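You operate a simulated robot arm through the tools that you are given. There is no shell and no other tool. Be economical: measure what you need, move in short steps, check, and stop when the job is done.

You run a simulated robot arm. Do the job below in one go: nothing can be reset, and whatever is moved stays where it is left.

Task
Put things in order on the big board on the work table. At the end: the silver weight stands where the grey rag stood; the green hand winder stands where the silver weight stood; the grey rag is on the silver foil dish; the blue line spool (marked "LIGHT") stands where the green hand winder stood; the orange glass stands where the blue line spool stood; whatever was shut is shut again. Leave all else as you found it, and nothing knocked over.

The check looks at the end state, three seconds after you hand in, the way a careful person would. Anything else that was tipped, shoved, dropped, spilled or broken makes it a failure.

Robot
A 7-joint arm with a two-finger parallel gripper, fixed in place. Base frame: the origin is at the foot of the arm, x ahead of it, y to its left, z up; the work surface is at about z = 2. Lengths are in cm, angles in rad, forces in N, time in s.
With the tool pointing down near the work surface it reaches from about 22 to 62 cm from the base axis. Its first joint turns from -1.152 to 1.152 rad. Payload 2.6 kg.
The tool frame sits at the grasp point between the pads (the TCP): z along the fingers, y along the line on which they close. The tips reach 3 cm beyond it. Largest opening 9.4 cm; finger width 2.8, thickness 1; the body of the gripper, 5 by 9.6 cm, starts 5.5 cm behind the TCP.
Orientation is that of the tool frame in the base frame, as a unit quaternion [x, y, z, w]. With the fingers straight down and closing along the base's y, the tool's x points along the base's -x, its y along +y and its z along -z.

Tools
- The arm moves only by the tool move_arm. Its argument "deltas" is text: rows parted by semicolons, each of 6 numbers parted by spaces: the shift along the tool's x, y, z in cm, then the turn, a rotation vector about the tool's x, y, z in rad. In form: tx ty tz rx ry rz; .... A call has 1 to 10 rows; each row shifts and turns the commanded pose from where the row before left it, along the tool's axes as they then stand. "gripper" is the opening in per cent of the stroke, from 0 (shut) to 100 (fully open), set as the call begins (left out, the last holds). Rows are played at 5 a second. More than 5 cm and 0.15 rad between two rows, or a gripper value outside its range, and nothing of the call is played. Where a pose cannot be reached the arm comes as near as it can. A force on the tool above 40 N (or 10 N above the force at the start of the call, whichever is more), or a blocked arm, ends the call early, and 0.2 s more pass. Each finger travels about 7.2 cm/s and halts on what it meets, pressing with about 37 N; the grip force reading is that of the motor and also rises with nothing between the fingers. The clock runs only during rows and for 0.2 s after the last one: add rows that do not move to give the fingers time. The reply holds the time, the measured pose of the TCP, the force on the tool along the base axes, the opening and the grip force, in the units named above and with some noise, with the torque about the TCP (base axes, N m) and any sound that the robot's microphone picked up.
- Cameras (640 x 400 px; columns grow to the right, rows downward): "scene" is fixed at [4.14, 43.17, 58.9]; the picture's right is [-0.75, -0.66, 0.00], its down [-0.30, 0.35, -0.89] and it looks along [0.58, -0.67, -0.46] (base axes); focal length 316 px, centre (320, 200). "wrist" rides on the gripper at [7.6, 1.4, -10.3] in the tool frame; the picture's right is [-0.18, 0.98, 0.00], its down [-0.75, -0.14, -0.64] and it looks along [-0.63, -0.12, 0.77] (tool axes); focal length 243 px, centre (320, 200). There is no depth. A picture from a camera that has moved, and an enlarged one, comes with that camera's place and axes in the base frame and with its lens. The place of the scene camera against the robot may be out by one fixed shift of up to 1.8 cm in any direction.
- capture(camera): a new picture of that camera. It takes no simulated time.
- inspect(camera, box): a new picture of the part [left, top, right, bottom] of that camera's present view, enlarged. It takes no simulated time.
- finish_job(): hands the job in; it is judged then, once.

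Go step by step. Nothing tells you positions but the pictures and the camera data: compare them with the known pose of the tool, close in by small moves and look again before you grip or let go. The budget is 120 turns and 64 pictures, counting those below and the enlarged ones. Unless the task says otherwise, let go and move clear before handing in, and close with one line.

The tools are called after "Request:" as name(argument=value, ...) on one line, values as JSON. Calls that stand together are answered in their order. move_arm: Moves the arm, as the interface text tells. Its arguments: {"type":"object","properties":{"deltas":{"type":"string"},"gripper":{"type":"number"}},"required":["deltas"]} The other tools are called the same way: capture (camera) takes a picture; inspect (camera, box) takes an enlarged picture of a part of a camera's view; finish_job () hands the job in.

At the start:

```text
t: 0.0
tool_pos: [37.82, -8.2, 28.78]
orientation: [0.0, 1.0, 0.0, 0.0]
contact_force: [-0.3, -0.7, 0.1]
ft_torque: [0.01, 0.0, 0.0]
finger_gap: 9.42
grip_force: 0.1
```

scene: 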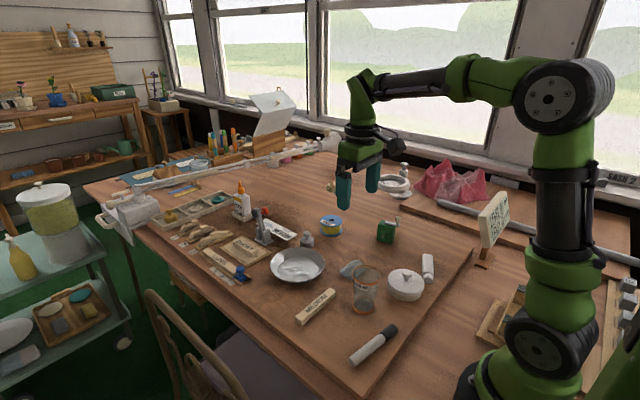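
wrist: 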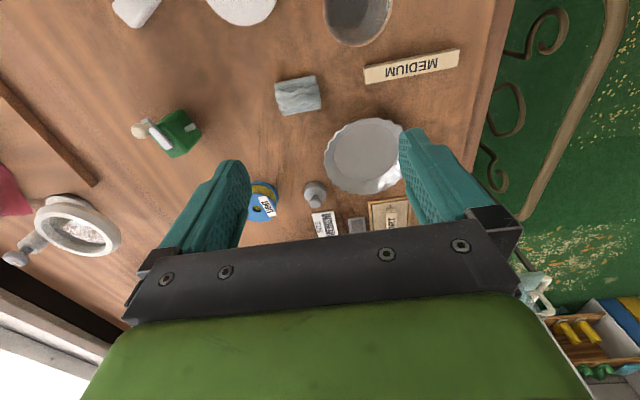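

I see the board with the silver weight, rag, dish, winder, spool and glass near the middle. I take closer pictures first to measure them.

Request:
inspect(camera="scene", box=[220, 180, 460, 330])

Request:
inspect(camera="wrist", box=[110, 0, 470, 240])

```text
2.67 times, centred on (340, 255) of scene
camera zoom: at [4.14, 43.17, 58.9], right [-0.75, -0.66, 0.0], down [-0.3, 0.35, -0.89], along [0.58, -0.67, -0.46], focal length 844 px, centre (267, 53)
```

zoom: 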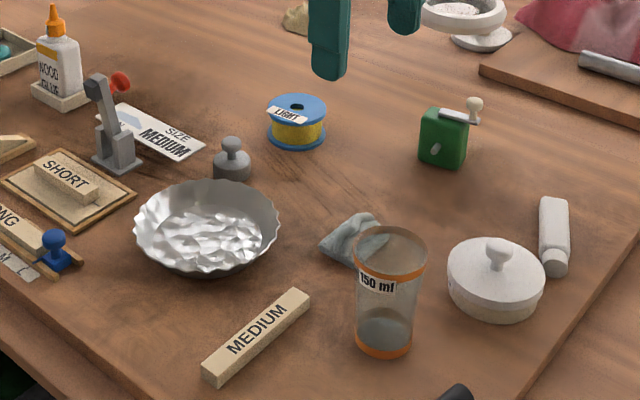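

```text
1.67 times, centred on (290, 120) of wrist
camera zoom: at [30.18, -6.92, 39.04], right [0.18, 0.98, 0.0], down [0.75, -0.14, 0.64], along [0.63, -0.12, -0.77], focal length 404 px, centre (370, 333)
```

zoom: 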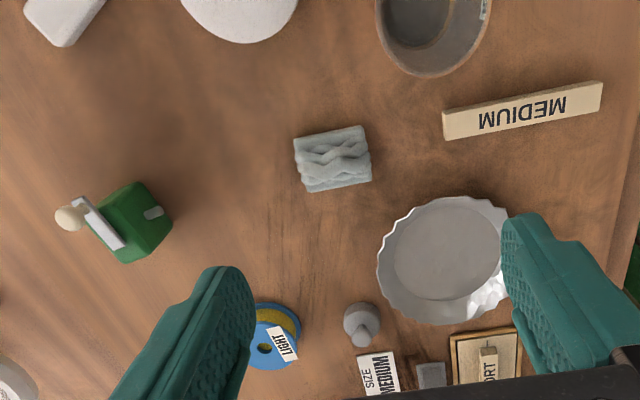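

Positions (approx.): rag (40,-12), weight (58,-13), winder (42,-30), spool (58,-25), glass (31,-4), dish (51.5,-3.5). I start with the rag: move above it and look.

Request:
move_arm(deltas="-0.8 -1.3 3 0 0 0; -0.8 -1.3 3 0 0 0; -0.7 -1.3 3 0 0 0; 0 0 0 0 0 0; 0 0 0 0 0 0", gripper=100)

Request:
capture(camera="wrist")

Request:
capture(camera="scene")

```text
t: 1.2
tool_pos: [40.2, -12.24, 19.81]
orientation: [0.001, 1.0, -0.001, 0.0]
contact_force: [0.4, 0.6, -0.4]
ft_torque: [0.02, 0.0, 0.02]
finger_gap: 9.43
grip_force: 0.0
```

```text
59 pictures are left
camera wrist: at [32.48, -10.81, 30.04], right [0.18, 0.98, 0.0], down [0.75, -0.14, 0.64], along [0.63, -0.12, -0.77], focal length 243 px, centre (320, 200)
```

wrist: 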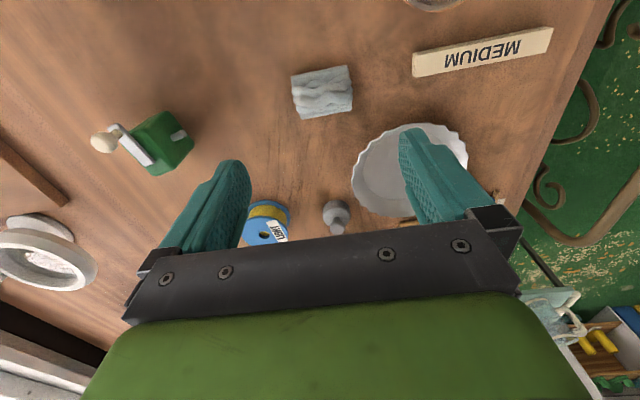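

```text
58 pictures are left
```

scene: 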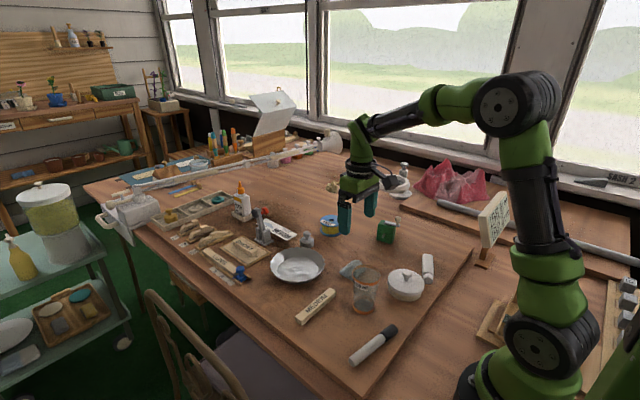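

The rag is right below the gripper at about (40.2,-12). I go straight down with the fingers open.

Request:
move_arm(deltas="0 0.1 4 0 0 0; 0 0 4 0 0 0; 0 0 3 0 0 0; 0 0 2 0 0 0; 0 0 0.9 0 0 0; 0 0 0 0 0 0")

Request:
capture(camera="wrist")

Request:
inspect(camera="scene", box=[270, 180, 430, 280])

```text
t: 2.6
tool_pos: [40.25, -12.11, 5.83]
orientation: [0.001, 1.0, -0.001, 0.0]
contact_force: [0.2, 0.1, 0.4]
ft_torque: [-0.03, 0.01, 0.0]
finger_gap: 9.42
grip_force: 0.0
```

```text
57 pictures are left
camera wrist: at [32.5, -10.66, 16.13], right [0.18, 0.98, 0.0], down [0.75, -0.14, 0.64], along [0.63, -0.12, -0.77], focal length 243 px, centre (320, 200)
```

wrist: 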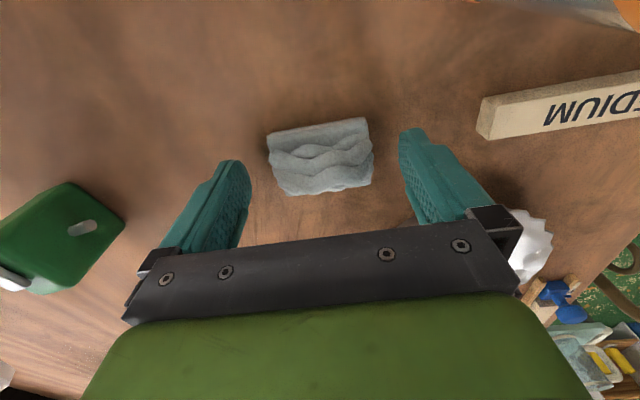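

```text
4.00 times, centred on (350, 230) of scene
camera zoom: at [4.14, 43.17, 58.9], right [-0.75, -0.66, 0.0], down [-0.3, 0.35, -0.89], along [0.58, -0.67, -0.46], focal length 1265 px, centre (200, 80)
```

zoom: 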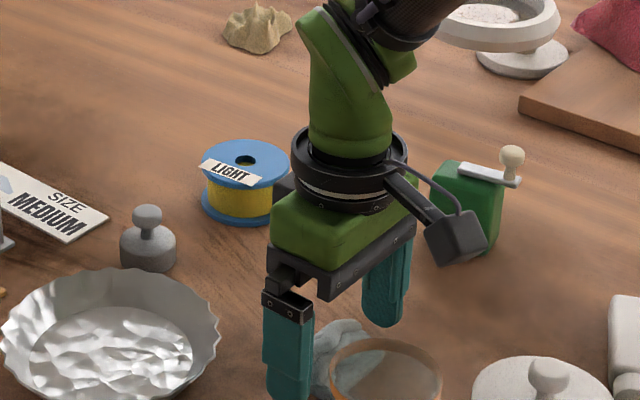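

The rag is centred between the fingers. I lower a little and grip.

Request:
move_arm(deltas="0 0 0.5 0 0 0; 0 0 0 0 0 0")

Request:
move_arm(deltas="0 0 0 0 0 0; 0 0 0 0 0 0; 0 0 0 0 0 0; 0 0 0 0 0 0; 0 0 0 0 0 0", gripper=30)

```text
t: 3.2
tool_pos: [40.19, -12.1, 5.34]
orientation: [0.0, 1.0, -0.001, 0.0]
contact_force: [-0.9, -0.8, 0.6]
ft_torque: [-0.01, -0.04, 0.04]
finger_gap: 9.41
grip_force: 0.1
```

```text
t: 4.4
tool_pos: [40.14, -12.13, 5.32]
orientation: [0.0, 1.0, 0.001, -0.001]
contact_force: [0.3, 0.3, -0.8]
ft_torque: [-0.01, 0.0, 0.01]
finger_gap: 5.83
grip_force: 37.2
```

Rag is held (5.8 cm). I lift it and carry it over the dish, then look.

Request:
move_arm(deltas="0 0 -2 0 0 0; 0 0 -4 0 0 0; -2 2 -1.5 0 0 0; -3 2.5 0 0 0 0; -3 2.4 0 0 0 0; -2.75 2 0 0 0 0; 0 0 0 0 0 0; 0 0 0 0 0 0")

Request:
capture(camera="wrist")

Request:
inspect(camera="scene", box=[220, 180, 400, 320])

```text
t: 6.2
tool_pos: [50.85, -3.32, 12.98]
orientation: [0.0, 1.0, 0.0, -0.001]
contact_force: [-0.5, -0.4, -0.4]
ft_torque: [0.0, -0.03, 0.0]
finger_gap: 5.87
grip_force: 36.6
```

```text
55 pictures are left
camera wrist: at [43.23, -1.86, 23.16], right [0.18, 0.98, 0.0], down [0.75, -0.14, 0.64], along [0.63, -0.12, -0.77], focal length 243 px, centre (320, 200)
```

wrist: 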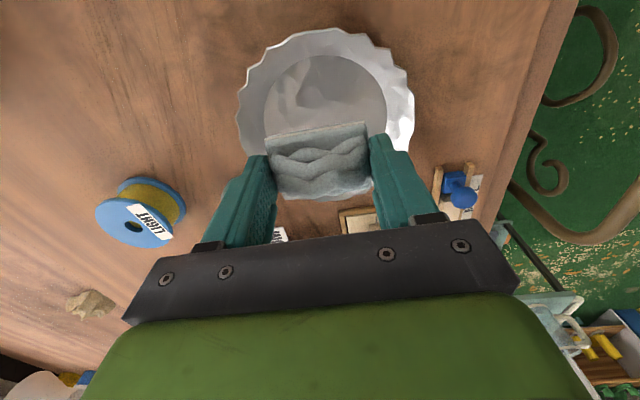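

```text
2.86 times, centred on (310, 250) of scene
camera zoom: at [4.14, 43.17, 58.9], right [-0.75, -0.66, 0.0], down [-0.3, 0.35, -0.89], along [0.58, -0.67, -0.46], focal length 904 px, centre (349, 57)
```

zoom: 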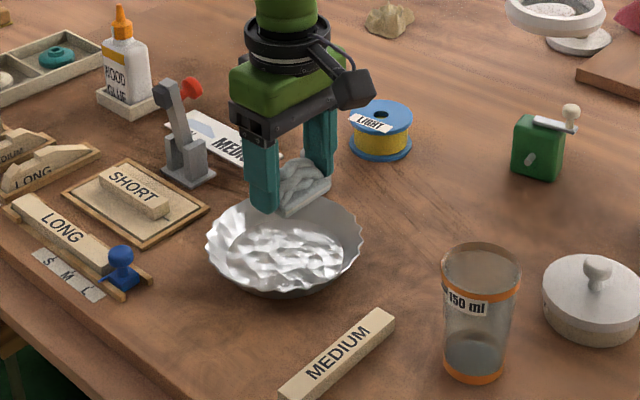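

Dish centre is about (51.4,-2.9). I shift there and lower the rag.

Request:
move_arm(deltas="-0.5 0.4 0 0 0 0; 0 0 2.5 0 0 0; 0 0 2.5 0 0 0; 0 0 1.5 0 0 0; 0 0 0.3 0 0 0; 0 0 0 0 0 0; 0 0 0 0 0 0")

Request:
capture(camera="wrist")

Request:
inspect(camera="scene", box=[250, 210, 350, 290])

```text
t: 7.8
tool_pos: [51.43, -2.78, 5.95]
orientation: [0.0, 1.0, 0.0, 0.0]
contact_force: [0.1, 0.0, 0.0]
ft_torque: [-0.01, -0.01, -0.02]
finger_gap: 5.83
grip_force: 36.7
```

```text
53 pictures are left
camera wrist: at [43.71, -1.41, 16.3], right [0.18, 0.98, 0.0], down [0.75, -0.14, 0.64], along [0.63, -0.12, -0.77], focal length 243 px, centre (320, 200)
```

wrist: 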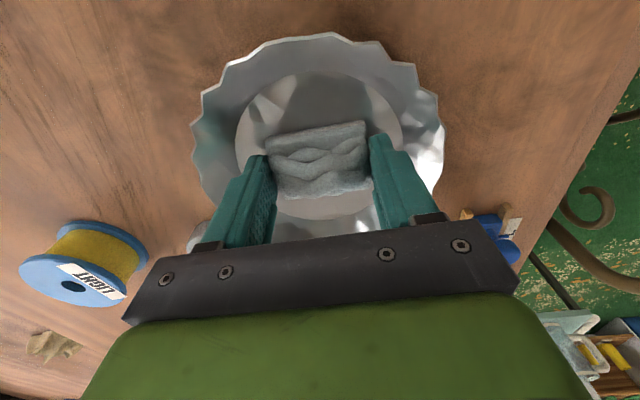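

```text
5.00 times, centred on (300, 250) of scene
camera zoom: at [4.14, 43.17, 58.9], right [-0.75, -0.66, 0.0], down [-0.3, 0.35, -0.89], along [0.58, -0.67, -0.46], focal length 1582 px, centre (420, -50)
```

zoom: 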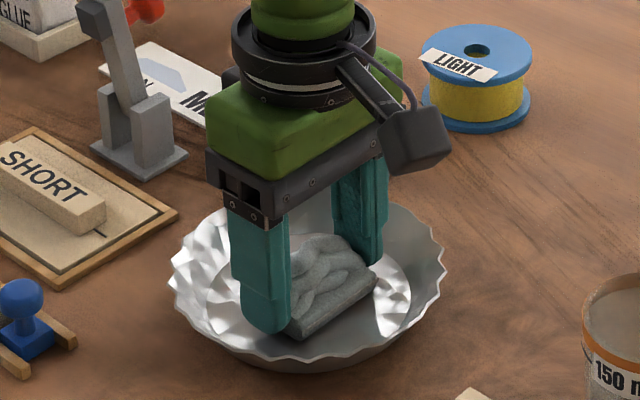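

The rag is centred just above the dish floor. I lower slightly, feeling for contact.

Request:
move_arm(deltas="0 0 0.2 0 0 0; 0 0 0 0 0 0")

Request:
move_arm(deltas="0 0 0.15 0 0 0; 0 0 0 0 0 0")

```text
t: 8.4
tool_pos: [51.48, -2.76, 5.98]
orientation: [-0.001, 1.0, 0.0, 0.0]
contact_force: [-0.7, 0.0, 4.0]
ft_torque: [-0.14, 0.0, -0.04]
finger_gap: 5.87
grip_force: 37.2
```

```text
t: 9.0
tool_pos: [51.46, -2.95, 5.76]
orientation: [0.0, 1.0, 0.001, 0.001]
contact_force: [-2.7, -0.5, 16.9]
ft_torque: [-0.2, 0.11, -0.03]
finger_gap: 5.81
grip_force: 36.7
```

Contact is made. I ease off, open just a little, and rise.

Request:
move_arm(deltas="0 0 -0.2 0 0 0; 0 0 0 0 0 0")

Request:
move_arm(deltas="0 0 0 0 0 0; 0 0 0 0 0 0; 0 0 0 0 0 0", gripper=74)

Request:
move_arm(deltas="0 0 -1 0 0 0; 0 0 -2 0 0 0; 0 0 -4 0 0 0; 0 0 -4 0 0 0; 0 0 0 0 0 0")

Request:
capture(camera="wrist")

```text
t: 9.6
tool_pos: [51.45, -2.89, 5.92]
orientation: [0.0, 1.0, 0.0, 0.0]
contact_force: [3.8, 0.7, 7.4]
ft_torque: [-0.15, -0.18, 0.02]
finger_gap: 5.84
grip_force: 36.6
```

```text
t: 10.4
tool_pos: [51.42, -2.8, 5.89]
orientation: [0.0, 1.0, 0.0, 0.0]
contact_force: [0.7, -0.3, 0.4]
ft_torque: [0.0, 0.01, 0.0]
finger_gap: 6.97
grip_force: 0.1
```

```text
t: 11.6
tool_pos: [51.43, -2.86, 17.01]
orientation: [-0.001, 1.0, 0.0, 0.0]
contact_force: [-0.6, 0.4, 0.7]
ft_torque: [0.03, 0.02, 0.01]
finger_gap: 6.97
grip_force: 0.0
```

```text
51 pictures are left
camera wrist: at [43.76, -1.36, 27.24], right [0.18, 0.98, 0.0], down [0.75, -0.14, 0.64], along [0.63, -0.12, -0.77], focal length 243 px, centre (320, 200)
```

wrist: 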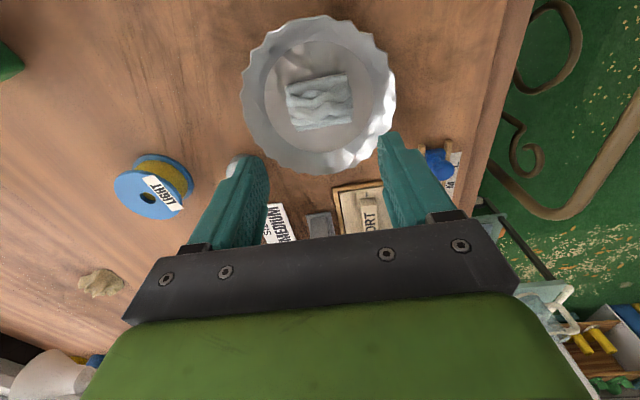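

The rag lies on the dish. Next the weight: move above about (57.7,-13.2) and look.

Request:
move_arm(deltas="-1.5 -2.6 0 0 0 0; -1.6 -2.6 0 0 0 0; -1.6 -2.6 0 0 0 0; -1.6 -2.5 0 0 0 0; 0 0 0 0 0 0; 0 0 0 0 0 0", gripper=100)

Request:
capture(camera="wrist")

Request:
inspect(camera="scene", box=[250, 180, 410, 280])

```text
t: 13.0
tool_pos: [57.66, -13.13, 16.97]
orientation: [0.0, 1.0, 0.0, 0.0]
contact_force: [-0.8, 0.2, 0.4]
ft_torque: [0.03, -0.05, 0.01]
finger_gap: 9.39
grip_force: 0.0
```

```text
50 pictures are left
camera wrist: at [50.0, -11.69, 27.16], right [0.18, 0.98, 0.0], down [0.75, -0.14, 0.64], along [0.63, -0.12, -0.77], focal length 243 px, centre (320, 200)
```

wrist: 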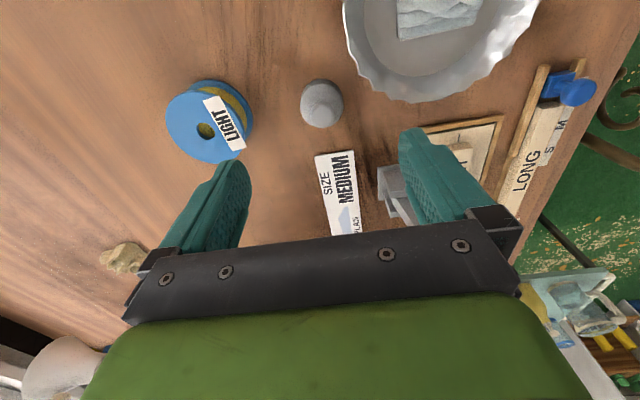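

```text
4.00 times, centred on (330, 230) of scene
camera zoom: at [4.14, 43.17, 58.9], right [-0.75, -0.66, 0.0], down [-0.3, 0.35, -0.89], along [0.58, -0.67, -0.46], focal length 1265 px, centre (280, 80)
```

zoom: 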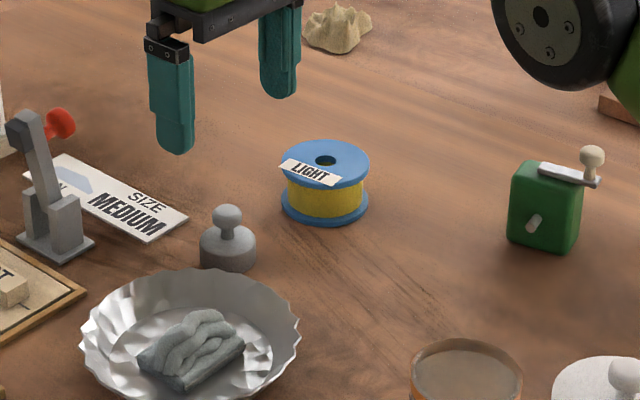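

The weight is at about (57.6,-13.0), the spool at (57.0,-23.4). I narrow the fingers a bit and lower onto the weight.

Request:
move_arm(deltas="0 0.1 0 0 0 0; 0 0 3 0 0 0; 0 0 3 0 0 0; 0 0 3 0 0 0; 0 0 0 0 0 0", gripper=72)

Request:
capture(camera="wrist")

```text
t: 14.2
tool_pos: [57.8, -13.08, 7.86]
orientation: [0.001, 1.0, 0.0, 0.0]
contact_force: [0.1, -0.1, 0.0]
ft_torque: [0.0, 0.01, 0.04]
finger_gap: 6.77
grip_force: 0.0
```

```text
48 pictures are left
camera wrist: at [50.09, -11.61, 18.11], right [0.18, 0.98, 0.0], down [0.75, -0.14, 0.64], along [0.63, -0.12, -0.77], focal length 243 px, centre (320, 200)
```

wrist: 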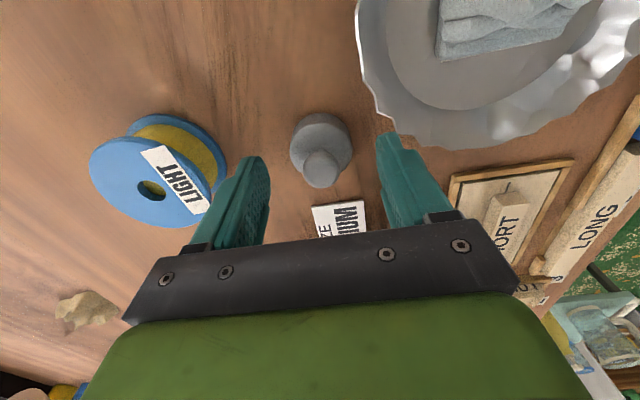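

Aligned within a few mm; I correct slightly, lower and grip.

Request:
move_arm(deltas="0.3 0.15 0.5 0 0 0; 0 0 1 0 0 0; 0 0 1 0 0 0; 0 0 0 0 0 0")

Request:
move_arm(deltas="0 0 0 0 0 0; 0 0 0 0 0 0; 0 0 0 0 0 0; 0 0 0 0 0 0", gripper=15)

Request:
capture(camera="wrist")

```text
t: 15.2
tool_pos: [57.39, -13.03, 5.29]
orientation: [0.0, 1.0, 0.0, 0.0]
contact_force: [-0.7, 0.3, 0.6]
ft_torque: [-0.02, 0.03, 0.02]
finger_gap: 6.78
grip_force: 0.1
```

```text
t: 16.2
tool_pos: [57.46, -12.92, 5.33]
orientation: [0.0, 1.0, 0.0, 0.0]
contact_force: [0.6, -1.1, -0.4]
ft_torque: [0.01, -0.01, 0.01]
finger_gap: 4.06
grip_force: 37.2
```

```text
47 pictures are left
camera wrist: at [49.74, -11.51, 15.63], right [0.18, 0.98, 0.0], down [0.75, -0.14, 0.64], along [0.63, -0.12, -0.77], focal length 243 px, centre (320, 200)
```

wrist: 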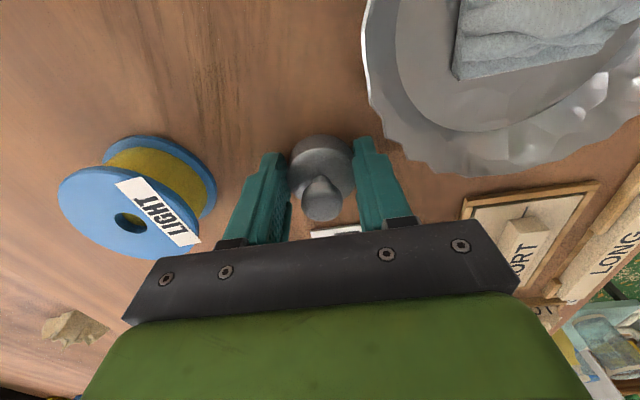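

Weight is gripped (4.06 cm). I lift, carry it to the rag's old place (40.2,-12.1) and hover low.

Request:
move_arm(deltas="0 0 -1 0 0 0; 0 0 -3 0 0 0; 2 0 -3 0 0 0; 4 0 0 0 0 0; 4 0.4 0 0 0 0; 4 0.4 0 0 0 0; 3.1 0 0 0 0 0; 0 0 2 0 0 0; 0 0 0 0 0 0; 0 0 0 0 0 0")

Request:
capture(camera="wrist")

```text
t: 18.4
tool_pos: [40.34, -12.09, 10.41]
orientation: [0.0, 1.0, 0.0, 0.0]
contact_force: [-0.1, 0.5, -2.8]
ft_torque: [-0.01, 0.03, -0.01]
finger_gap: 4.1
grip_force: 37.1
```

```text
46 pictures are left
camera wrist: at [32.64, -10.7, 20.66], right [0.18, 0.98, 0.0], down [0.75, -0.14, 0.64], along [0.63, -0.12, -0.77], focal length 243 px, centre (320, 200)
```

wrist: 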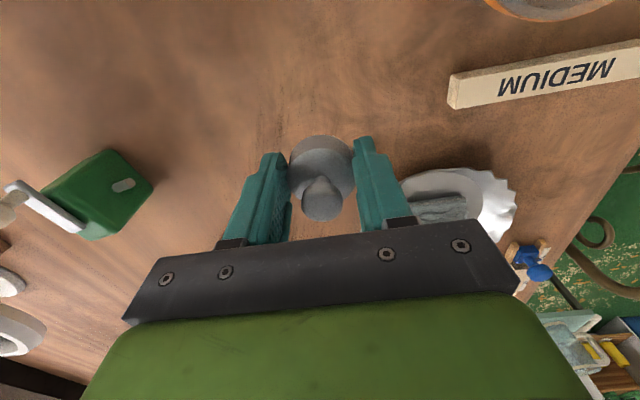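

Weight hangs over the rag's place. I lower it to contact.

Request:
move_arm(deltas="0 0 2 0 0 0; 0 0 2 0 0 0; 0 0 0.9 0 0 0; 0 0 0.2 0 0 0; 0 0 0 0 0 0")

```text
t: 19.6
tool_pos: [40.38, -12.14, 5.38]
orientation: [0.0, 1.0, 0.0, 0.001]
contact_force: [-2.7, 1.5, 7.4]
ft_torque: [0.08, 0.07, -0.02]
finger_gap: 4.06
grip_force: 36.5
```

Contact felt; I let go, rise and look for the winder.

Request:
move_arm(deltas="0 0 -0.05 0 0 0; 0 0 0 0 0 0; 0 0 0 0 0 0; 0 0 0 0 0 0", gripper=75)

Request:
move_arm(deltas="0 0 -3 0 0 0; 0 0 -4 0 0 0; 0 -2 -4 0 0 0; 0 -5 -1 0 0 0; 0 -5 0 0 0 0; -0.5 -5 0 0 0 0; 0 0 0 0 0 0; 0 0 0 0 0 0")

Request:
capture(camera="wrist")

Request:
inspect(camera="scene", box=[330, 180, 450, 320])

```text
t: 20.6
tool_pos: [40.28, -12.15, 5.41]
orientation: [0.0, 1.0, 0.0, 0.0]
contact_force: [0.7, 0.0, 0.3]
ft_torque: [0.02, 0.02, 0.01]
finger_gap: 7.04
grip_force: 0.0
```

```text
refused: row 4 steps farther than a row can; nothing moved
```

```text
45 pictures are left
camera wrist: at [32.64, -10.72, 15.65], right [0.18, 0.98, 0.0], down [0.75, -0.14, 0.64], along [0.63, -0.12, -0.77], focal length 243 px, centre (320, 200)
```

wrist: 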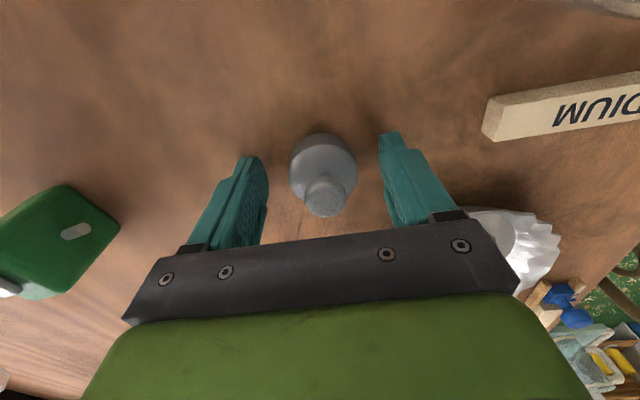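

```text
2.86 times, centred on (390, 250) of scene
camera zoom: at [4.14, 43.17, 58.9], right [-0.75, -0.66, 0.0], down [-0.3, 0.35, -0.89], along [0.58, -0.67, -0.46], focal length 904 px, centre (120, 57)
```

zoom: 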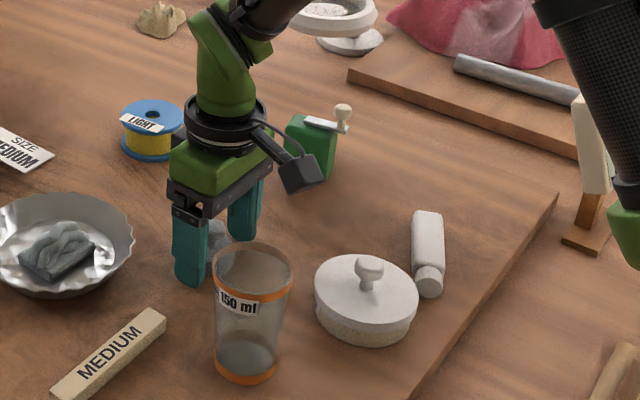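

The weight stands in place. Now I rise and go above the winder.

Request:
move_arm(deltas="0 0 -3 0 0 0; 0 0 -4 0 0 0; 0 -2 -4 0 0 0; 0 -4.5 -1 0 0 0; 0 -4.8 0 0 0 0; -0.5 -4.8 0 0 0 0; 0 0 0 0 0 0; 0 0 0 0 0 0", gripper=100)

Request:
capture(camera="wrist")

Request:
inspect(camera="scene", box=[330, 180, 450, 320])

```text
t: 22.4
tool_pos: [40.82, -28.16, 17.35]
orientation: [0.0, 1.0, -0.001, 0.0]
contact_force: [0.8, 1.1, -1.4]
ft_torque: [-0.02, 0.05, 0.03]
finger_gap: 9.42
grip_force: 0.1
```

```text
43 pictures are left
camera wrist: at [33.09, -26.69, 27.61], right [0.18, 0.98, 0.0], down [0.75, -0.14, 0.64], along [0.63, -0.12, -0.77], focal length 243 px, centre (320, 200)
```

wrist: 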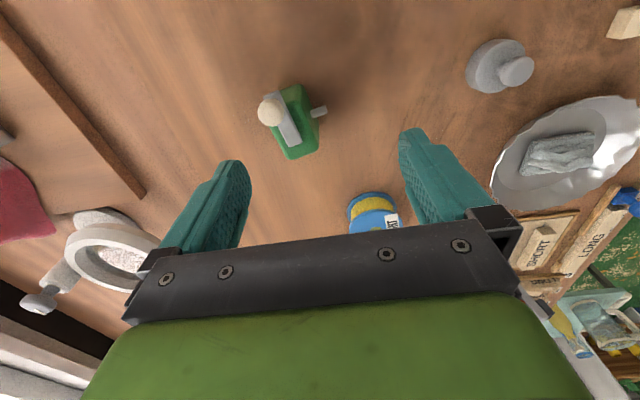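

```text
2.86 times, centred on (390, 250) of scene
camera zoom: at [4.14, 43.17, 58.9], right [-0.75, -0.66, 0.0], down [-0.3, 0.35, -0.89], along [0.58, -0.67, -0.46], focal length 904 px, centre (120, 57)
```

zoom: 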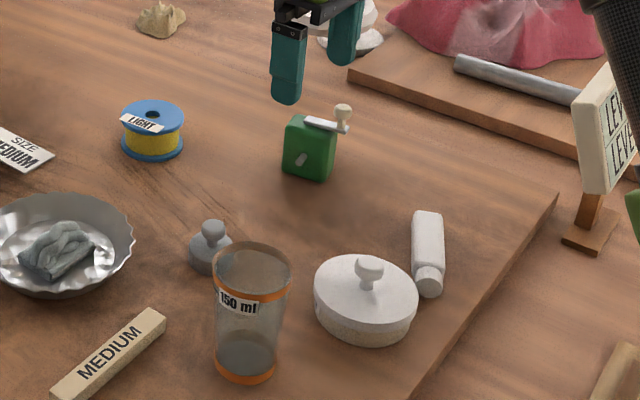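

I see the winder with its crank on top and a pin on one side. I look closer before choosing the grip.

Request:
inspect(camera="wrist", box=[220, 60, 380, 180])

Request:
inspect(camera="scene", box=[365, 210, 413, 250])

```text
3.33 times, centred on (300, 120) of wrist
camera zoom: at [33.09, -26.69, 27.61], right [0.18, 0.98, 0.0], down [0.75, -0.14, 0.64], along [0.63, -0.12, -0.77], focal length 809 px, centre (387, 467)
```

zoom: 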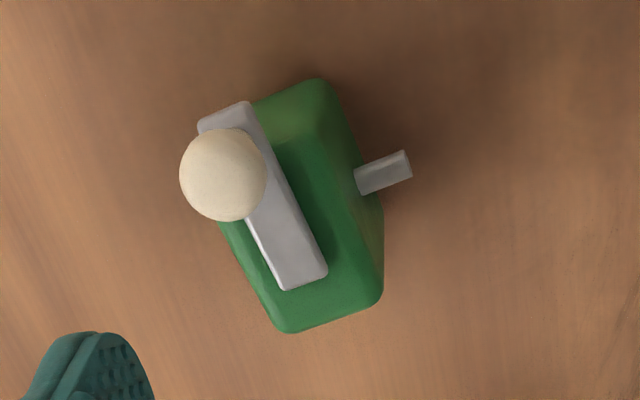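

```text
10.00 times, centred on (389, 230) of scene
camera zoom: at [4.14, 43.17, 58.9], right [-0.75, -0.66, 0.0], down [-0.3, 0.35, -0.89], along [0.58, -0.67, -0.46], focal length 3164 px, centre (-370, -100)
```

zoom: 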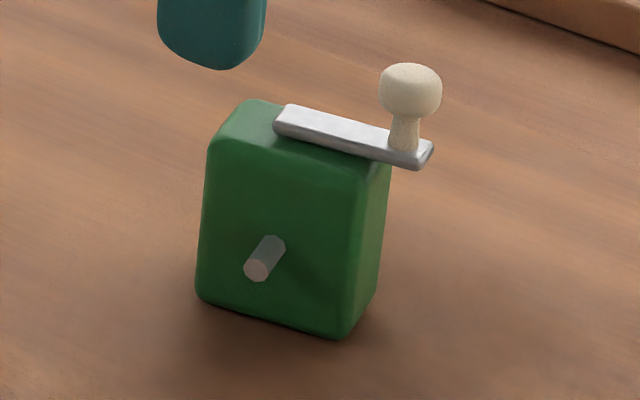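

The winder's long side lies about 0.19 rad off the base x; a low pin on the +y face means I grip high across its short side. I turn the tool and move above (41.3,-31).

Request:
move_arm(deltas="-0.25 -1.4 0 0 0 -0.095; -0.25 -1.4 0 0 0 -0.095; 0 0 2 0 0 0; 0 0 1 0 0 0; 0 0 0 0 0 0; 0 0 0 0 0 0")

Request:
capture(camera="wrist")

Request:
inspect(camera="scene", box=[353, 180, 433, 250])

```text
t: 23.8
tool_pos: [41.46, -30.94, 14.3]
orientation: [-0.095, 0.995, 0.0, 0.001]
contact_force: [-0.5, 0.0, -0.1]
ft_torque: [0.0, 0.03, 0.0]
finger_gap: 9.41
grip_force: 0.1
```

```text
39 pictures are left
camera wrist: at [33.6, -30.98, 24.62], right [-0.01, 1.0, 0.0], down [0.77, 0.0, 0.64], along [0.64, 0.0, -0.77], focal length 243 px, centre (320, 200)
```

wrist: 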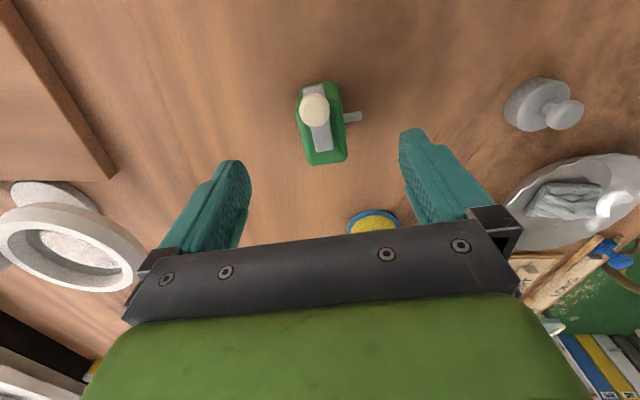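

```text
5.71 times, centred on (393, 215) of scene
camera zoom: at [4.14, 43.17, 58.9], right [-0.75, -0.66, 0.0], down [-0.3, 0.35, -0.89], along [0.58, -0.67, -0.46], focal length 1808 px, centre (-97, 114)
```

zoom: 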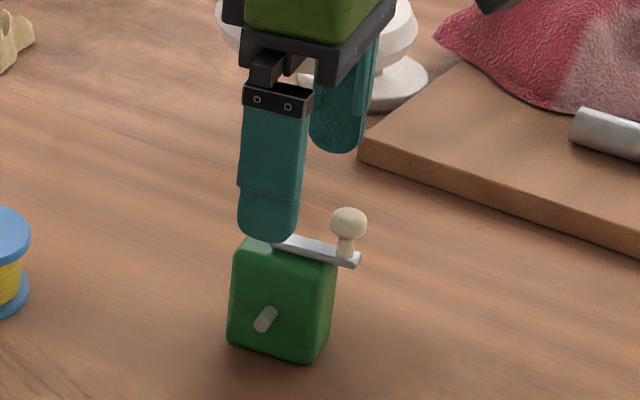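

Alignment is good; I shift 0.3 cm along the closing line and lower to a high grip.

Request:
move_arm(deltas="0 0.3 2 0 0 0; 0 0 2 0 0 0; 0 0 2 0 0 0; 0 0 0 0 0 0; 0 0 0 0 0 0")

Request:
capture(camera="wrist")

Request:
inspect(camera="scene", box=[353, 190, 433, 250])

```text
t: 25.0
tool_pos: [41.37, -30.58, 8.38]
orientation: [-0.096, 0.995, 0.0, 0.001]
contact_force: [-0.3, 0.4, 0.0]
ft_torque: [-0.01, -0.01, 0.0]
finger_gap: 9.39
grip_force: 0.0
```

```text
37 pictures are left
camera wrist: at [33.59, -30.67, 18.62], right [-0.01, 1.0, 0.0], down [0.77, 0.0, 0.64], along [0.64, 0.0, -0.77], focal length 243 px, centre (320, 200)
```

wrist: 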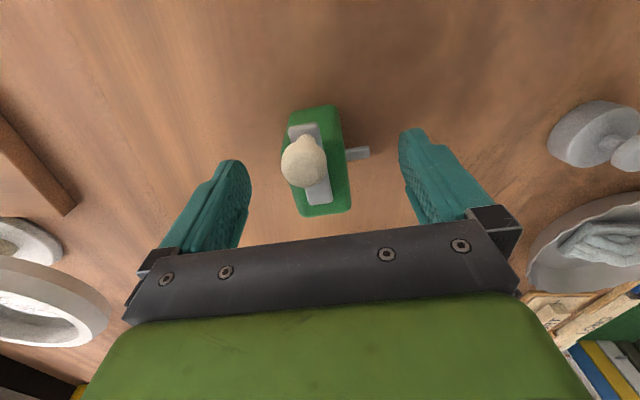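

```text
6.67 times, centred on (393, 220) of scene
camera zoom: at [4.14, 43.17, 58.9], right [-0.75, -0.66, 0.0], down [-0.3, 0.35, -0.89], along [0.58, -0.67, -0.46], focal length 2109 px, centre (-167, 67)
```

zoom: 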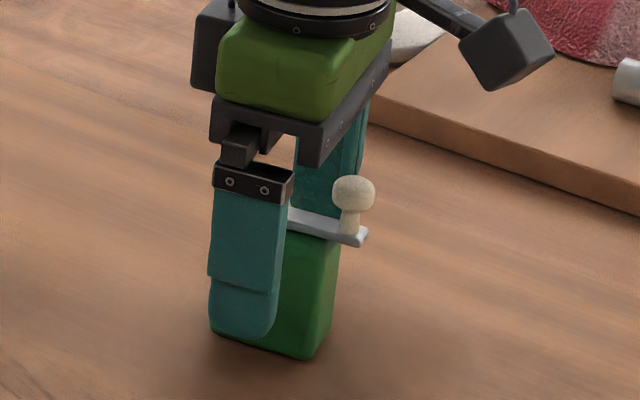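

The fingers straddle the winder above the pin. I shift slightly, lower 0.5 and close.

Request:
move_arm(deltas="-0.3 0 0.3 0 0 0; 0 0 0.2 0 0 0; 0 0 0 0 0 0")

Request:
move_arm(deltas="0 0 0 0 0 0; 0 0 0 0 0 0; 0 0 0 0 0 0; 0 0 0 0 0 0; 0 0 0 0 0 0", gripper=10)

Request:
capture(camera="wrist")

Request:
inspect(camera="scene", box=[353, 190, 433, 250])

```text
t: 25.8
tool_pos: [41.69, -30.52, 7.82]
orientation: [-0.095, 0.995, 0.001, 0.0]
contact_force: [-0.3, 0.5, -0.9]
ft_torque: [0.0, -0.01, -0.04]
finger_gap: 9.39
grip_force: 0.0
```

```text
t: 27.0
tool_pos: [41.72, -30.51, 7.98]
orientation: [-0.095, 0.996, 0.0, 0.0]
contact_force: [1.0, 0.4, -0.8]
ft_torque: [0.07, -0.02, -0.04]
finger_gap: 5.21
grip_force: 37.4
```

```text
35 pictures are left
camera wrist: at [33.87, -30.62, 18.17], right [-0.01, 1.0, 0.0], down [0.77, 0.0, 0.64], along [0.64, 0.0, -0.77], focal length 243 px, centre (320, 200)
```

wrist: 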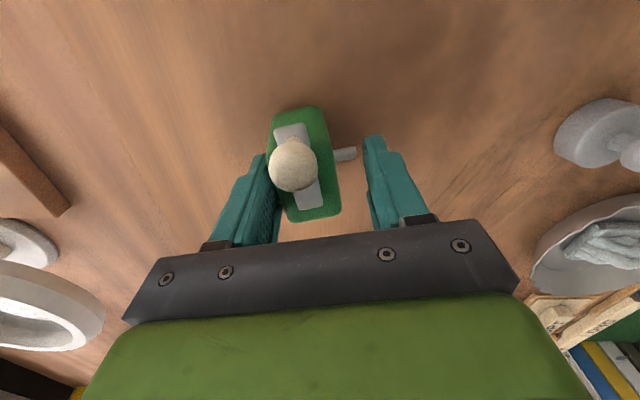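

```text
6.67 times, centred on (393, 220) of scene
camera zoom: at [4.14, 43.17, 58.9], right [-0.75, -0.66, 0.0], down [-0.3, 0.35, -0.89], along [0.58, -0.67, -0.46], focal length 2109 px, centre (-167, 67)
```

zoom: 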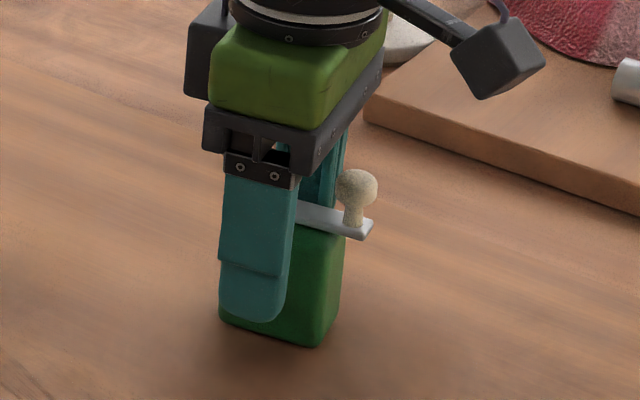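

The gap of 5.2 shows the +y finger met the pin, nudging the winder (its original place, about (41.7,-30.7), is noted). I open, rise and look again.

Request:
move_arm(deltas="0 0 0 0 0 0; 0 0 0 0 0 0; 0 0 0 0 0 0; 0 0 -3 0 0 0; 0 0 -3 0 0 0; 0 0 0 0 0 0; 0 0 0 0 0 0", gripper=100)

Request:
inspect(camera="wrist", box=[240, 70, 400, 170])

```text
t: 28.6
tool_pos: [41.64, -30.56, 14.03]
orientation: [-0.095, 0.996, 0.0, 0.0]
contact_force: [-0.7, -0.8, 0.1]
ft_torque: [-0.03, 0.02, 0.01]
finger_gap: 9.4
grip_force: 0.0
```

```text
4.00 times, centred on (320, 120) of wrist
camera zoom: at [33.86, -30.7, 24.17], right [-0.01, 1.0, 0.0], down [0.77, 0.0, 0.64], along [0.64, 0.0, -0.77], focal length 970 px, centre (320, 520)
```

zoom: 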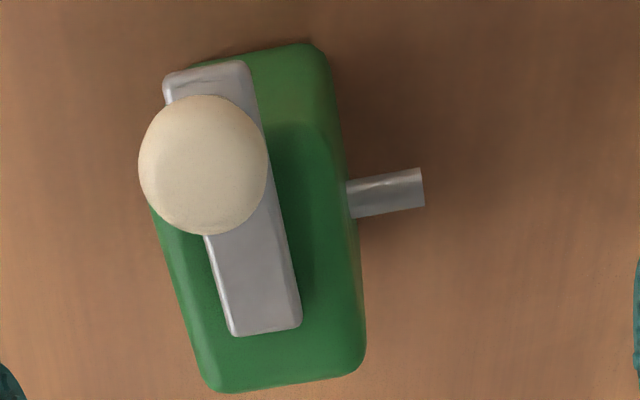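

The winder now sits at about (41.7,-31.75). I'll grip beside the pin, 2 cm toward its far end, with a deeper hold.

Request:
move_arm(deltas="-0.93 -0.6 0 0 0 0; -0.9 -0.58 0 0 0 0; 0 0 3 0 0 0; 0 0 3 0 0 0; 0 0 1.8 0 0 0; 0 0 0 0 0 0; 0 0 0 0 0 0")

Request:
capture(camera="wrist")

```text
t: 30.2
tool_pos: [43.72, -31.31, 6.06]
orientation: [-0.094, 0.996, 0.0, 0.0]
contact_force: [0.1, 0.1, 0.0]
ft_torque: [-0.01, 0.0, 0.05]
finger_gap: 9.39
grip_force: 0.0
```

```text
32 pictures are left
camera wrist: at [35.97, -31.45, 16.25], right [-0.01, 1.0, 0.0], down [0.77, 0.0, 0.64], along [0.64, 0.0, -0.77], focal length 243 px, centre (320, 200)
```

wrist: 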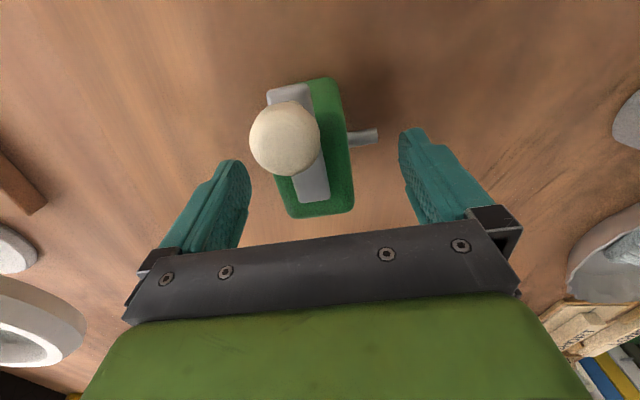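

Clear of the pin. I close.

Request:
move_arm(deltas="0 0 0 0 0 0; 0 0 0 0 0 0; 0 0 0 0 0 0; 0 0 0 0 0 0; 0 0 0 0 0 0", gripper=10)

Request:
capture(camera="wrist")

```text
t: 31.4
tool_pos: [43.89, -31.41, 6.04]
orientation: [-0.094, 0.996, 0.0, 0.001]
contact_force: [0.1, -0.3, 0.2]
ft_torque: [-0.04, 0.03, -0.02]
finger_gap: 3.75
grip_force: 36.7
```

```text
31 pictures are left
camera wrist: at [35.97, -31.45, 16.27], right [-0.01, 1.0, 0.0], down [0.77, 0.0, 0.64], along [0.64, 0.0, -0.77], focal length 243 px, centre (320, 200)
```

wrist: 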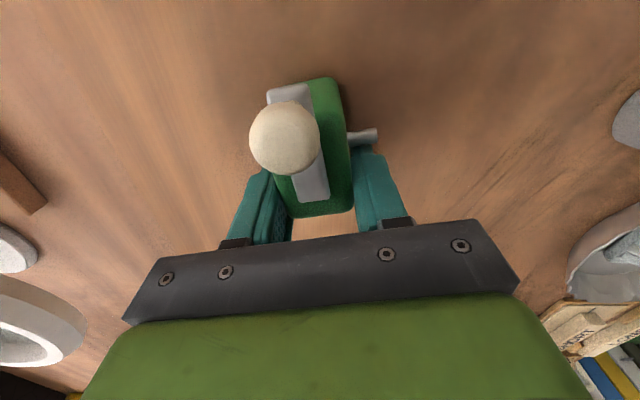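

Solid grip (3.75 cm, box sides). I lift, carry toward the weight's old place and check.

Request:
move_arm(deltas="0 0 -1 0 0 0; 0 0 -3 0 0 0; 0 0 -4 0 0 0; 0 0 0 0 0 0")

Request:
inspect(camera="scene", box=[270, 160, 430, 280])

```text
t: 32.4
tool_pos: [43.8, -31.36, 14.33]
orientation: [-0.095, 0.995, 0.0, 0.001]
contact_force: [-0.1, 0.8, -1.2]
ft_torque: [-0.02, -0.06, 0.01]
finger_gap: 3.75
grip_force: 36.8
```

```text
3.33 times, centred on (350, 220) of scene
camera zoom: at [4.14, 43.17, 58.9], right [-0.75, -0.66, 0.0], down [-0.3, 0.35, -0.89], along [0.58, -0.67, -0.46], focal length 1054 px, centre (220, 133)
```

zoom: 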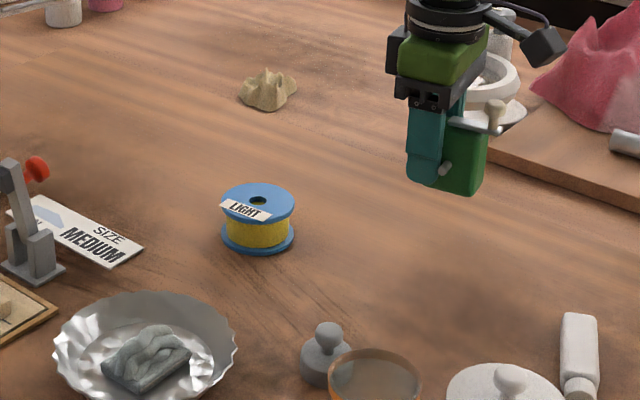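

Held level. I carry it across above the spool's neighbourhood to the weight's old place.

Request:
move_arm(deltas="-3.13 2.58 0 0 0 0; -3.13 2.58 0 0 0 0; -3.13 2.58 0 0 0 0; -3.13 2.58 0 0 0 0; -3.13 2.59 0 0 0 0; -3.13 2.59 0 0 0 0; 0 0 3 0 0 0; 0 0 0 0 0 0; 0 0 0 0 0 0")

Request:
capture(camera="wrist")

```text
t: 34.4
tool_pos: [59.22, -12.6, 11.03]
orientation: [-0.096, 0.995, 0.0, 0.0]
contact_force: [0.3, 0.5, -1.3]
ft_torque: [0.0, -0.03, 0.02]
finger_gap: 3.76
grip_force: 37.4
```

```text
29 pictures are left
camera wrist: at [51.4, -12.7, 21.34], right [-0.01, 1.0, 0.0], down [0.77, 0.0, 0.64], along [0.64, 0.0, -0.77], focal length 243 px, centre (320, 200)
```

wrist: 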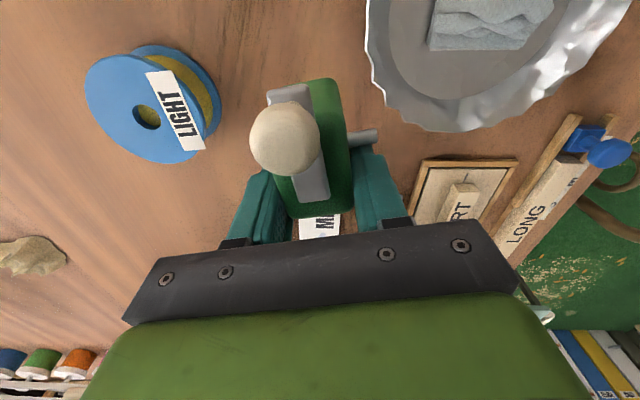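

On course; I lower to the board.

Request:
move_arm(deltas="0 0 2 0 0 0; 0 0 2 0 0 0; 0 0 0.8 0 0 0; 0 0 0.15 0 0 0; 0 0 0 0 0 0")

Request:
move_arm(deltas="0 0 0.1 0 0 0; 0 0 0 0 0 0")

```text
t: 35.6
tool_pos: [59.3, -12.64, 6.12]
orientation: [-0.094, 0.996, 0.0, 0.001]
contact_force: [0.2, 0.7, -1.5]
ft_torque: [-0.02, -0.04, -0.04]
finger_gap: 3.75
grip_force: 37.4
```

```text
t: 36.2
tool_pos: [59.23, -12.62, 6.02]
orientation: [-0.095, 0.995, 0.0, 0.001]
contact_force: [0.0, 0.1, -0.9]
ft_torque: [0.0, -0.09, -0.02]
finger_gap: 3.74
grip_force: 36.4
```

Request:
move_arm(deltas="0 0 0.08 0 0 0; 0 0 0 0 0 0")

```text
t: 36.8
tool_pos: [59.28, -12.55, 5.98]
orientation: [-0.095, 0.996, 0.0, 0.001]
contact_force: [-1.6, -0.5, 5.5]
ft_torque: [-0.01, 0.27, -0.01]
finger_gap: 3.75
grip_force: 36.9
```

Contact with the board; I let go, rise and look.

Request:
move_arm(deltas="0 0 0 0 0 0; 0 0 0 0 0 0; 0 0 0 0 0 0; 0 0 -1 0 0 0; 0 0 -4 0 0 0; 0 0 -4 0 0 0; 0 0 0 0 0 0; 0 0 0 0 0 0", gripper=72)

Request:
capture(camera="wrist")

Request:
inspect(camera="scene", box=[250, 180, 410, 280])

```text
t: 38.6
tool_pos: [59.32, -12.54, 15.07]
orientation: [-0.095, 0.995, 0.0, -0.001]
contact_force: [-0.3, 0.0, 0.4]
ft_torque: [0.02, 0.0, -0.03]
finger_gap: 6.79
grip_force: 0.1
```

```text
28 pictures are left
camera wrist: at [51.4, -12.6, 25.3], right [-0.01, 1.0, 0.0], down [0.77, 0.0, 0.64], along [0.64, 0.0, -0.77], focal length 243 px, centre (320, 200)
```

wrist: 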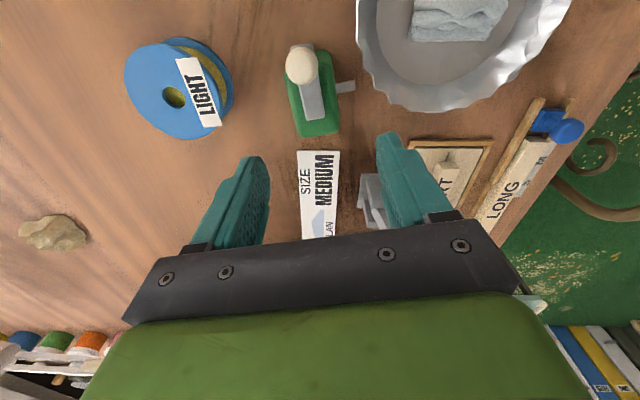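

```text
4.00 times, centred on (330, 230) of scene
camera zoom: at [4.13, 43.17, 58.9], right [-0.75, -0.66, 0.0], down [-0.3, 0.35, -0.89], along [0.58, -0.67, -0.46], focal length 1265 px, centre (280, 80)
```

zoom: 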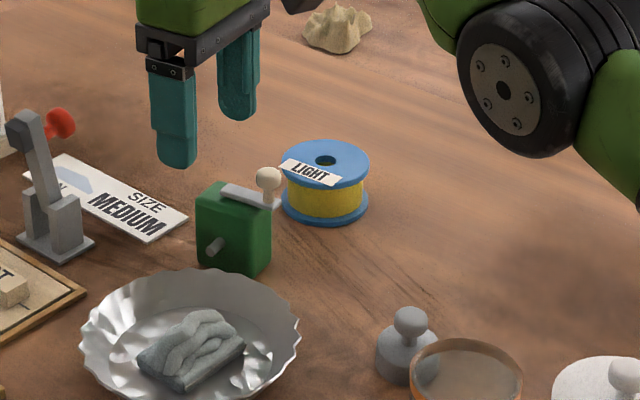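

The winder stands well in the weight's place. Now the spool: straighten and approach it, then inspect the label.

Request:
move_arm(deltas="2.2 -2.5 0 0 0 0; 1 -4 0 0 0 0; 1 -4 0 0 0 0; 0 0 0 0 0 0; 0 0 0 0 0 0", gripper=100)

Request:
capture(camera="wrist")

Request:
inspect(camera="scene", box=[305, 205, 353, 241])

```text
t: 39.8
tool_pos: [56.82, -21.3, 14.72]
orientation: [-0.095, 0.996, 0.001, -0.001]
contact_force: [0.1, -0.9, -1.4]
ft_torque: [-0.03, -0.02, 0.03]
finger_gap: 9.41
grip_force: 0.0
out of reach, approached as far as the arm can: row 3
```

```text
26 pictures are left
camera wrist: at [49.01, -21.29, 24.92], right [-0.01, 1.0, 0.0], down [0.77, 0.0, 0.64], along [0.64, 0.0, -0.77], focal length 243 px, centre (320, 200)
```

wrist: 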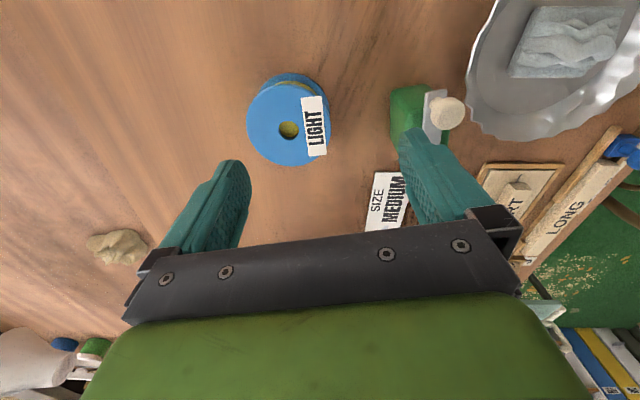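

```text
11.11 times, centred on (329, 223) of scene
camera zoom: at [4.14, 43.17, 58.9], right [-0.75, -0.66, 0.0], down [-0.3, 0.35, -0.89], along [0.58, -0.67, -0.46], focal length 3515 px, centre (220, -56)
```

zoom: 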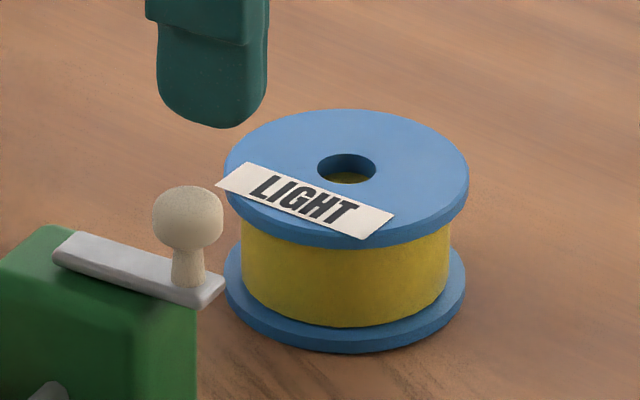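

The spool's top centre is about (57.4,-23.9), at the edge of reach. I'll pull in slightly, go left of the winder, descend, then extend.

Request:
move_arm(deltas="1.5 -1 0 0 0 0; 0.3 -1.7 1 0 0 0; 0 0 2 0 0 0; 0 0 1.5 0 0 0; 0 0 0 0 0 0")

```text
t: 41.0
tool_pos: [56.03, -24.14, 10.29]
orientation: [-0.095, 0.995, 0.0, 0.001]
contact_force: [0.7, 0.7, -0.1]
ft_torque: [-0.01, 0.0, 0.0]
finger_gap: 9.41
grip_force: 0.0
out of reach, approached as far as the arm can: row 1, 2
```

Now extending outward to the spool centre.

Request:
move_arm(deltas="0 0 0.8 0 0 0; -0.7 0 0 0 0 0; -0.7 0 0 0 0 0; 0 0 0 0 0 0; 0 0 0 0 0 0")

Request:
capture(camera="wrist")

Request:
inspect(camera="scene", box=[289, 190, 369, 250])

```text
t: 42.2
tool_pos: [57.23, -23.3, 9.56]
orientation: [-0.096, 0.995, 0.0, 0.0]
contact_force: [0.4, 0.7, 1.1]
ft_torque: [-0.02, 0.0, -0.01]
finger_gap: 9.4
grip_force: 0.1
out of reach, approached as far as the arm can: row 3
```

```text
24 pictures are left
camera wrist: at [49.34, -23.35, 19.64], right [-0.01, 1.0, 0.0], down [0.77, 0.0, 0.64], along [0.64, 0.0, -0.77], focal length 243 px, centre (320, 200)
```

wrist: 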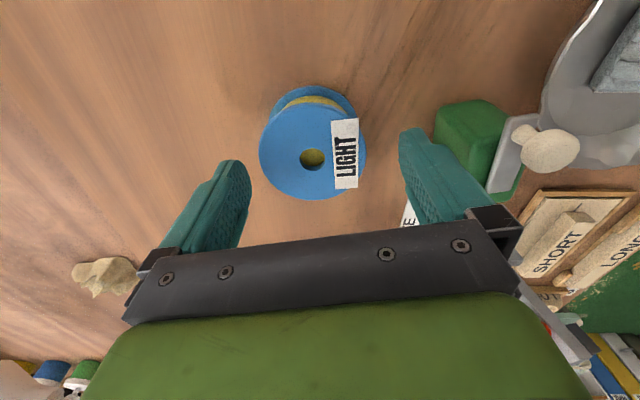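

```text
6.67 times, centred on (329, 220) of scene
camera zoom: at [4.14, 43.17, 58.9], right [-0.75, -0.66, 0.0], down [-0.3, 0.35, -0.89], along [0.58, -0.67, -0.46], focal length 2109 px, centre (260, 67)
```

zoom: 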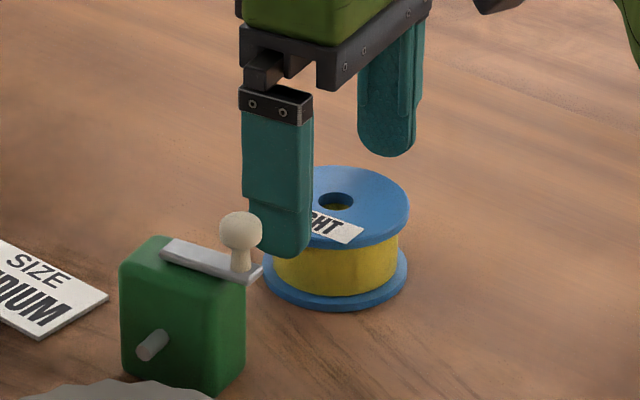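

The spool centre is (57.4,-23.9), diameter about 6.9. I shift and lower around it.

Request:
move_arm(deltas="0.3 -0.6 0 0 0 0; 0 0 1.5 0 0 0; 0 0 1.5 0 0 0; 0 0 1.2 0 0 0; 0 0 0 0 0 0; 0 0 0 0 0 0")

Request:
capture(camera="wrist")

```text
t: 43.6
tool_pos: [57.03, -23.87, 5.11]
orientation: [-0.096, 0.995, 0.0, 0.0]
contact_force: [0.1, 1.0, 0.5]
ft_torque: [0.01, 0.02, -0.01]
finger_gap: 9.4
grip_force: 0.0
```

```text
22 pictures are left
camera wrist: at [49.12, -24.04, 15.37], right [-0.01, 1.0, 0.0], down [0.77, 0.0, 0.64], along [0.64, 0.0, -0.77], focal length 243 px, centre (320, 200)
```

wrist: 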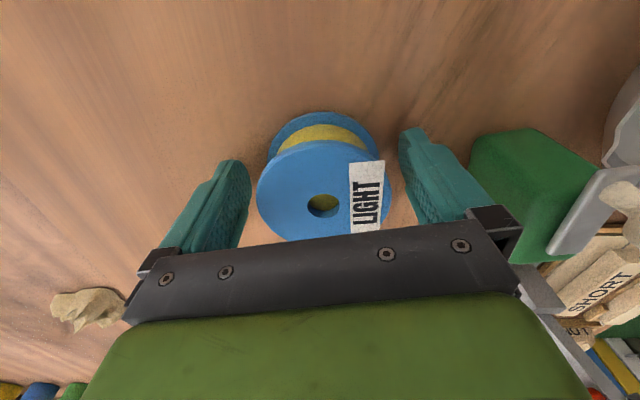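

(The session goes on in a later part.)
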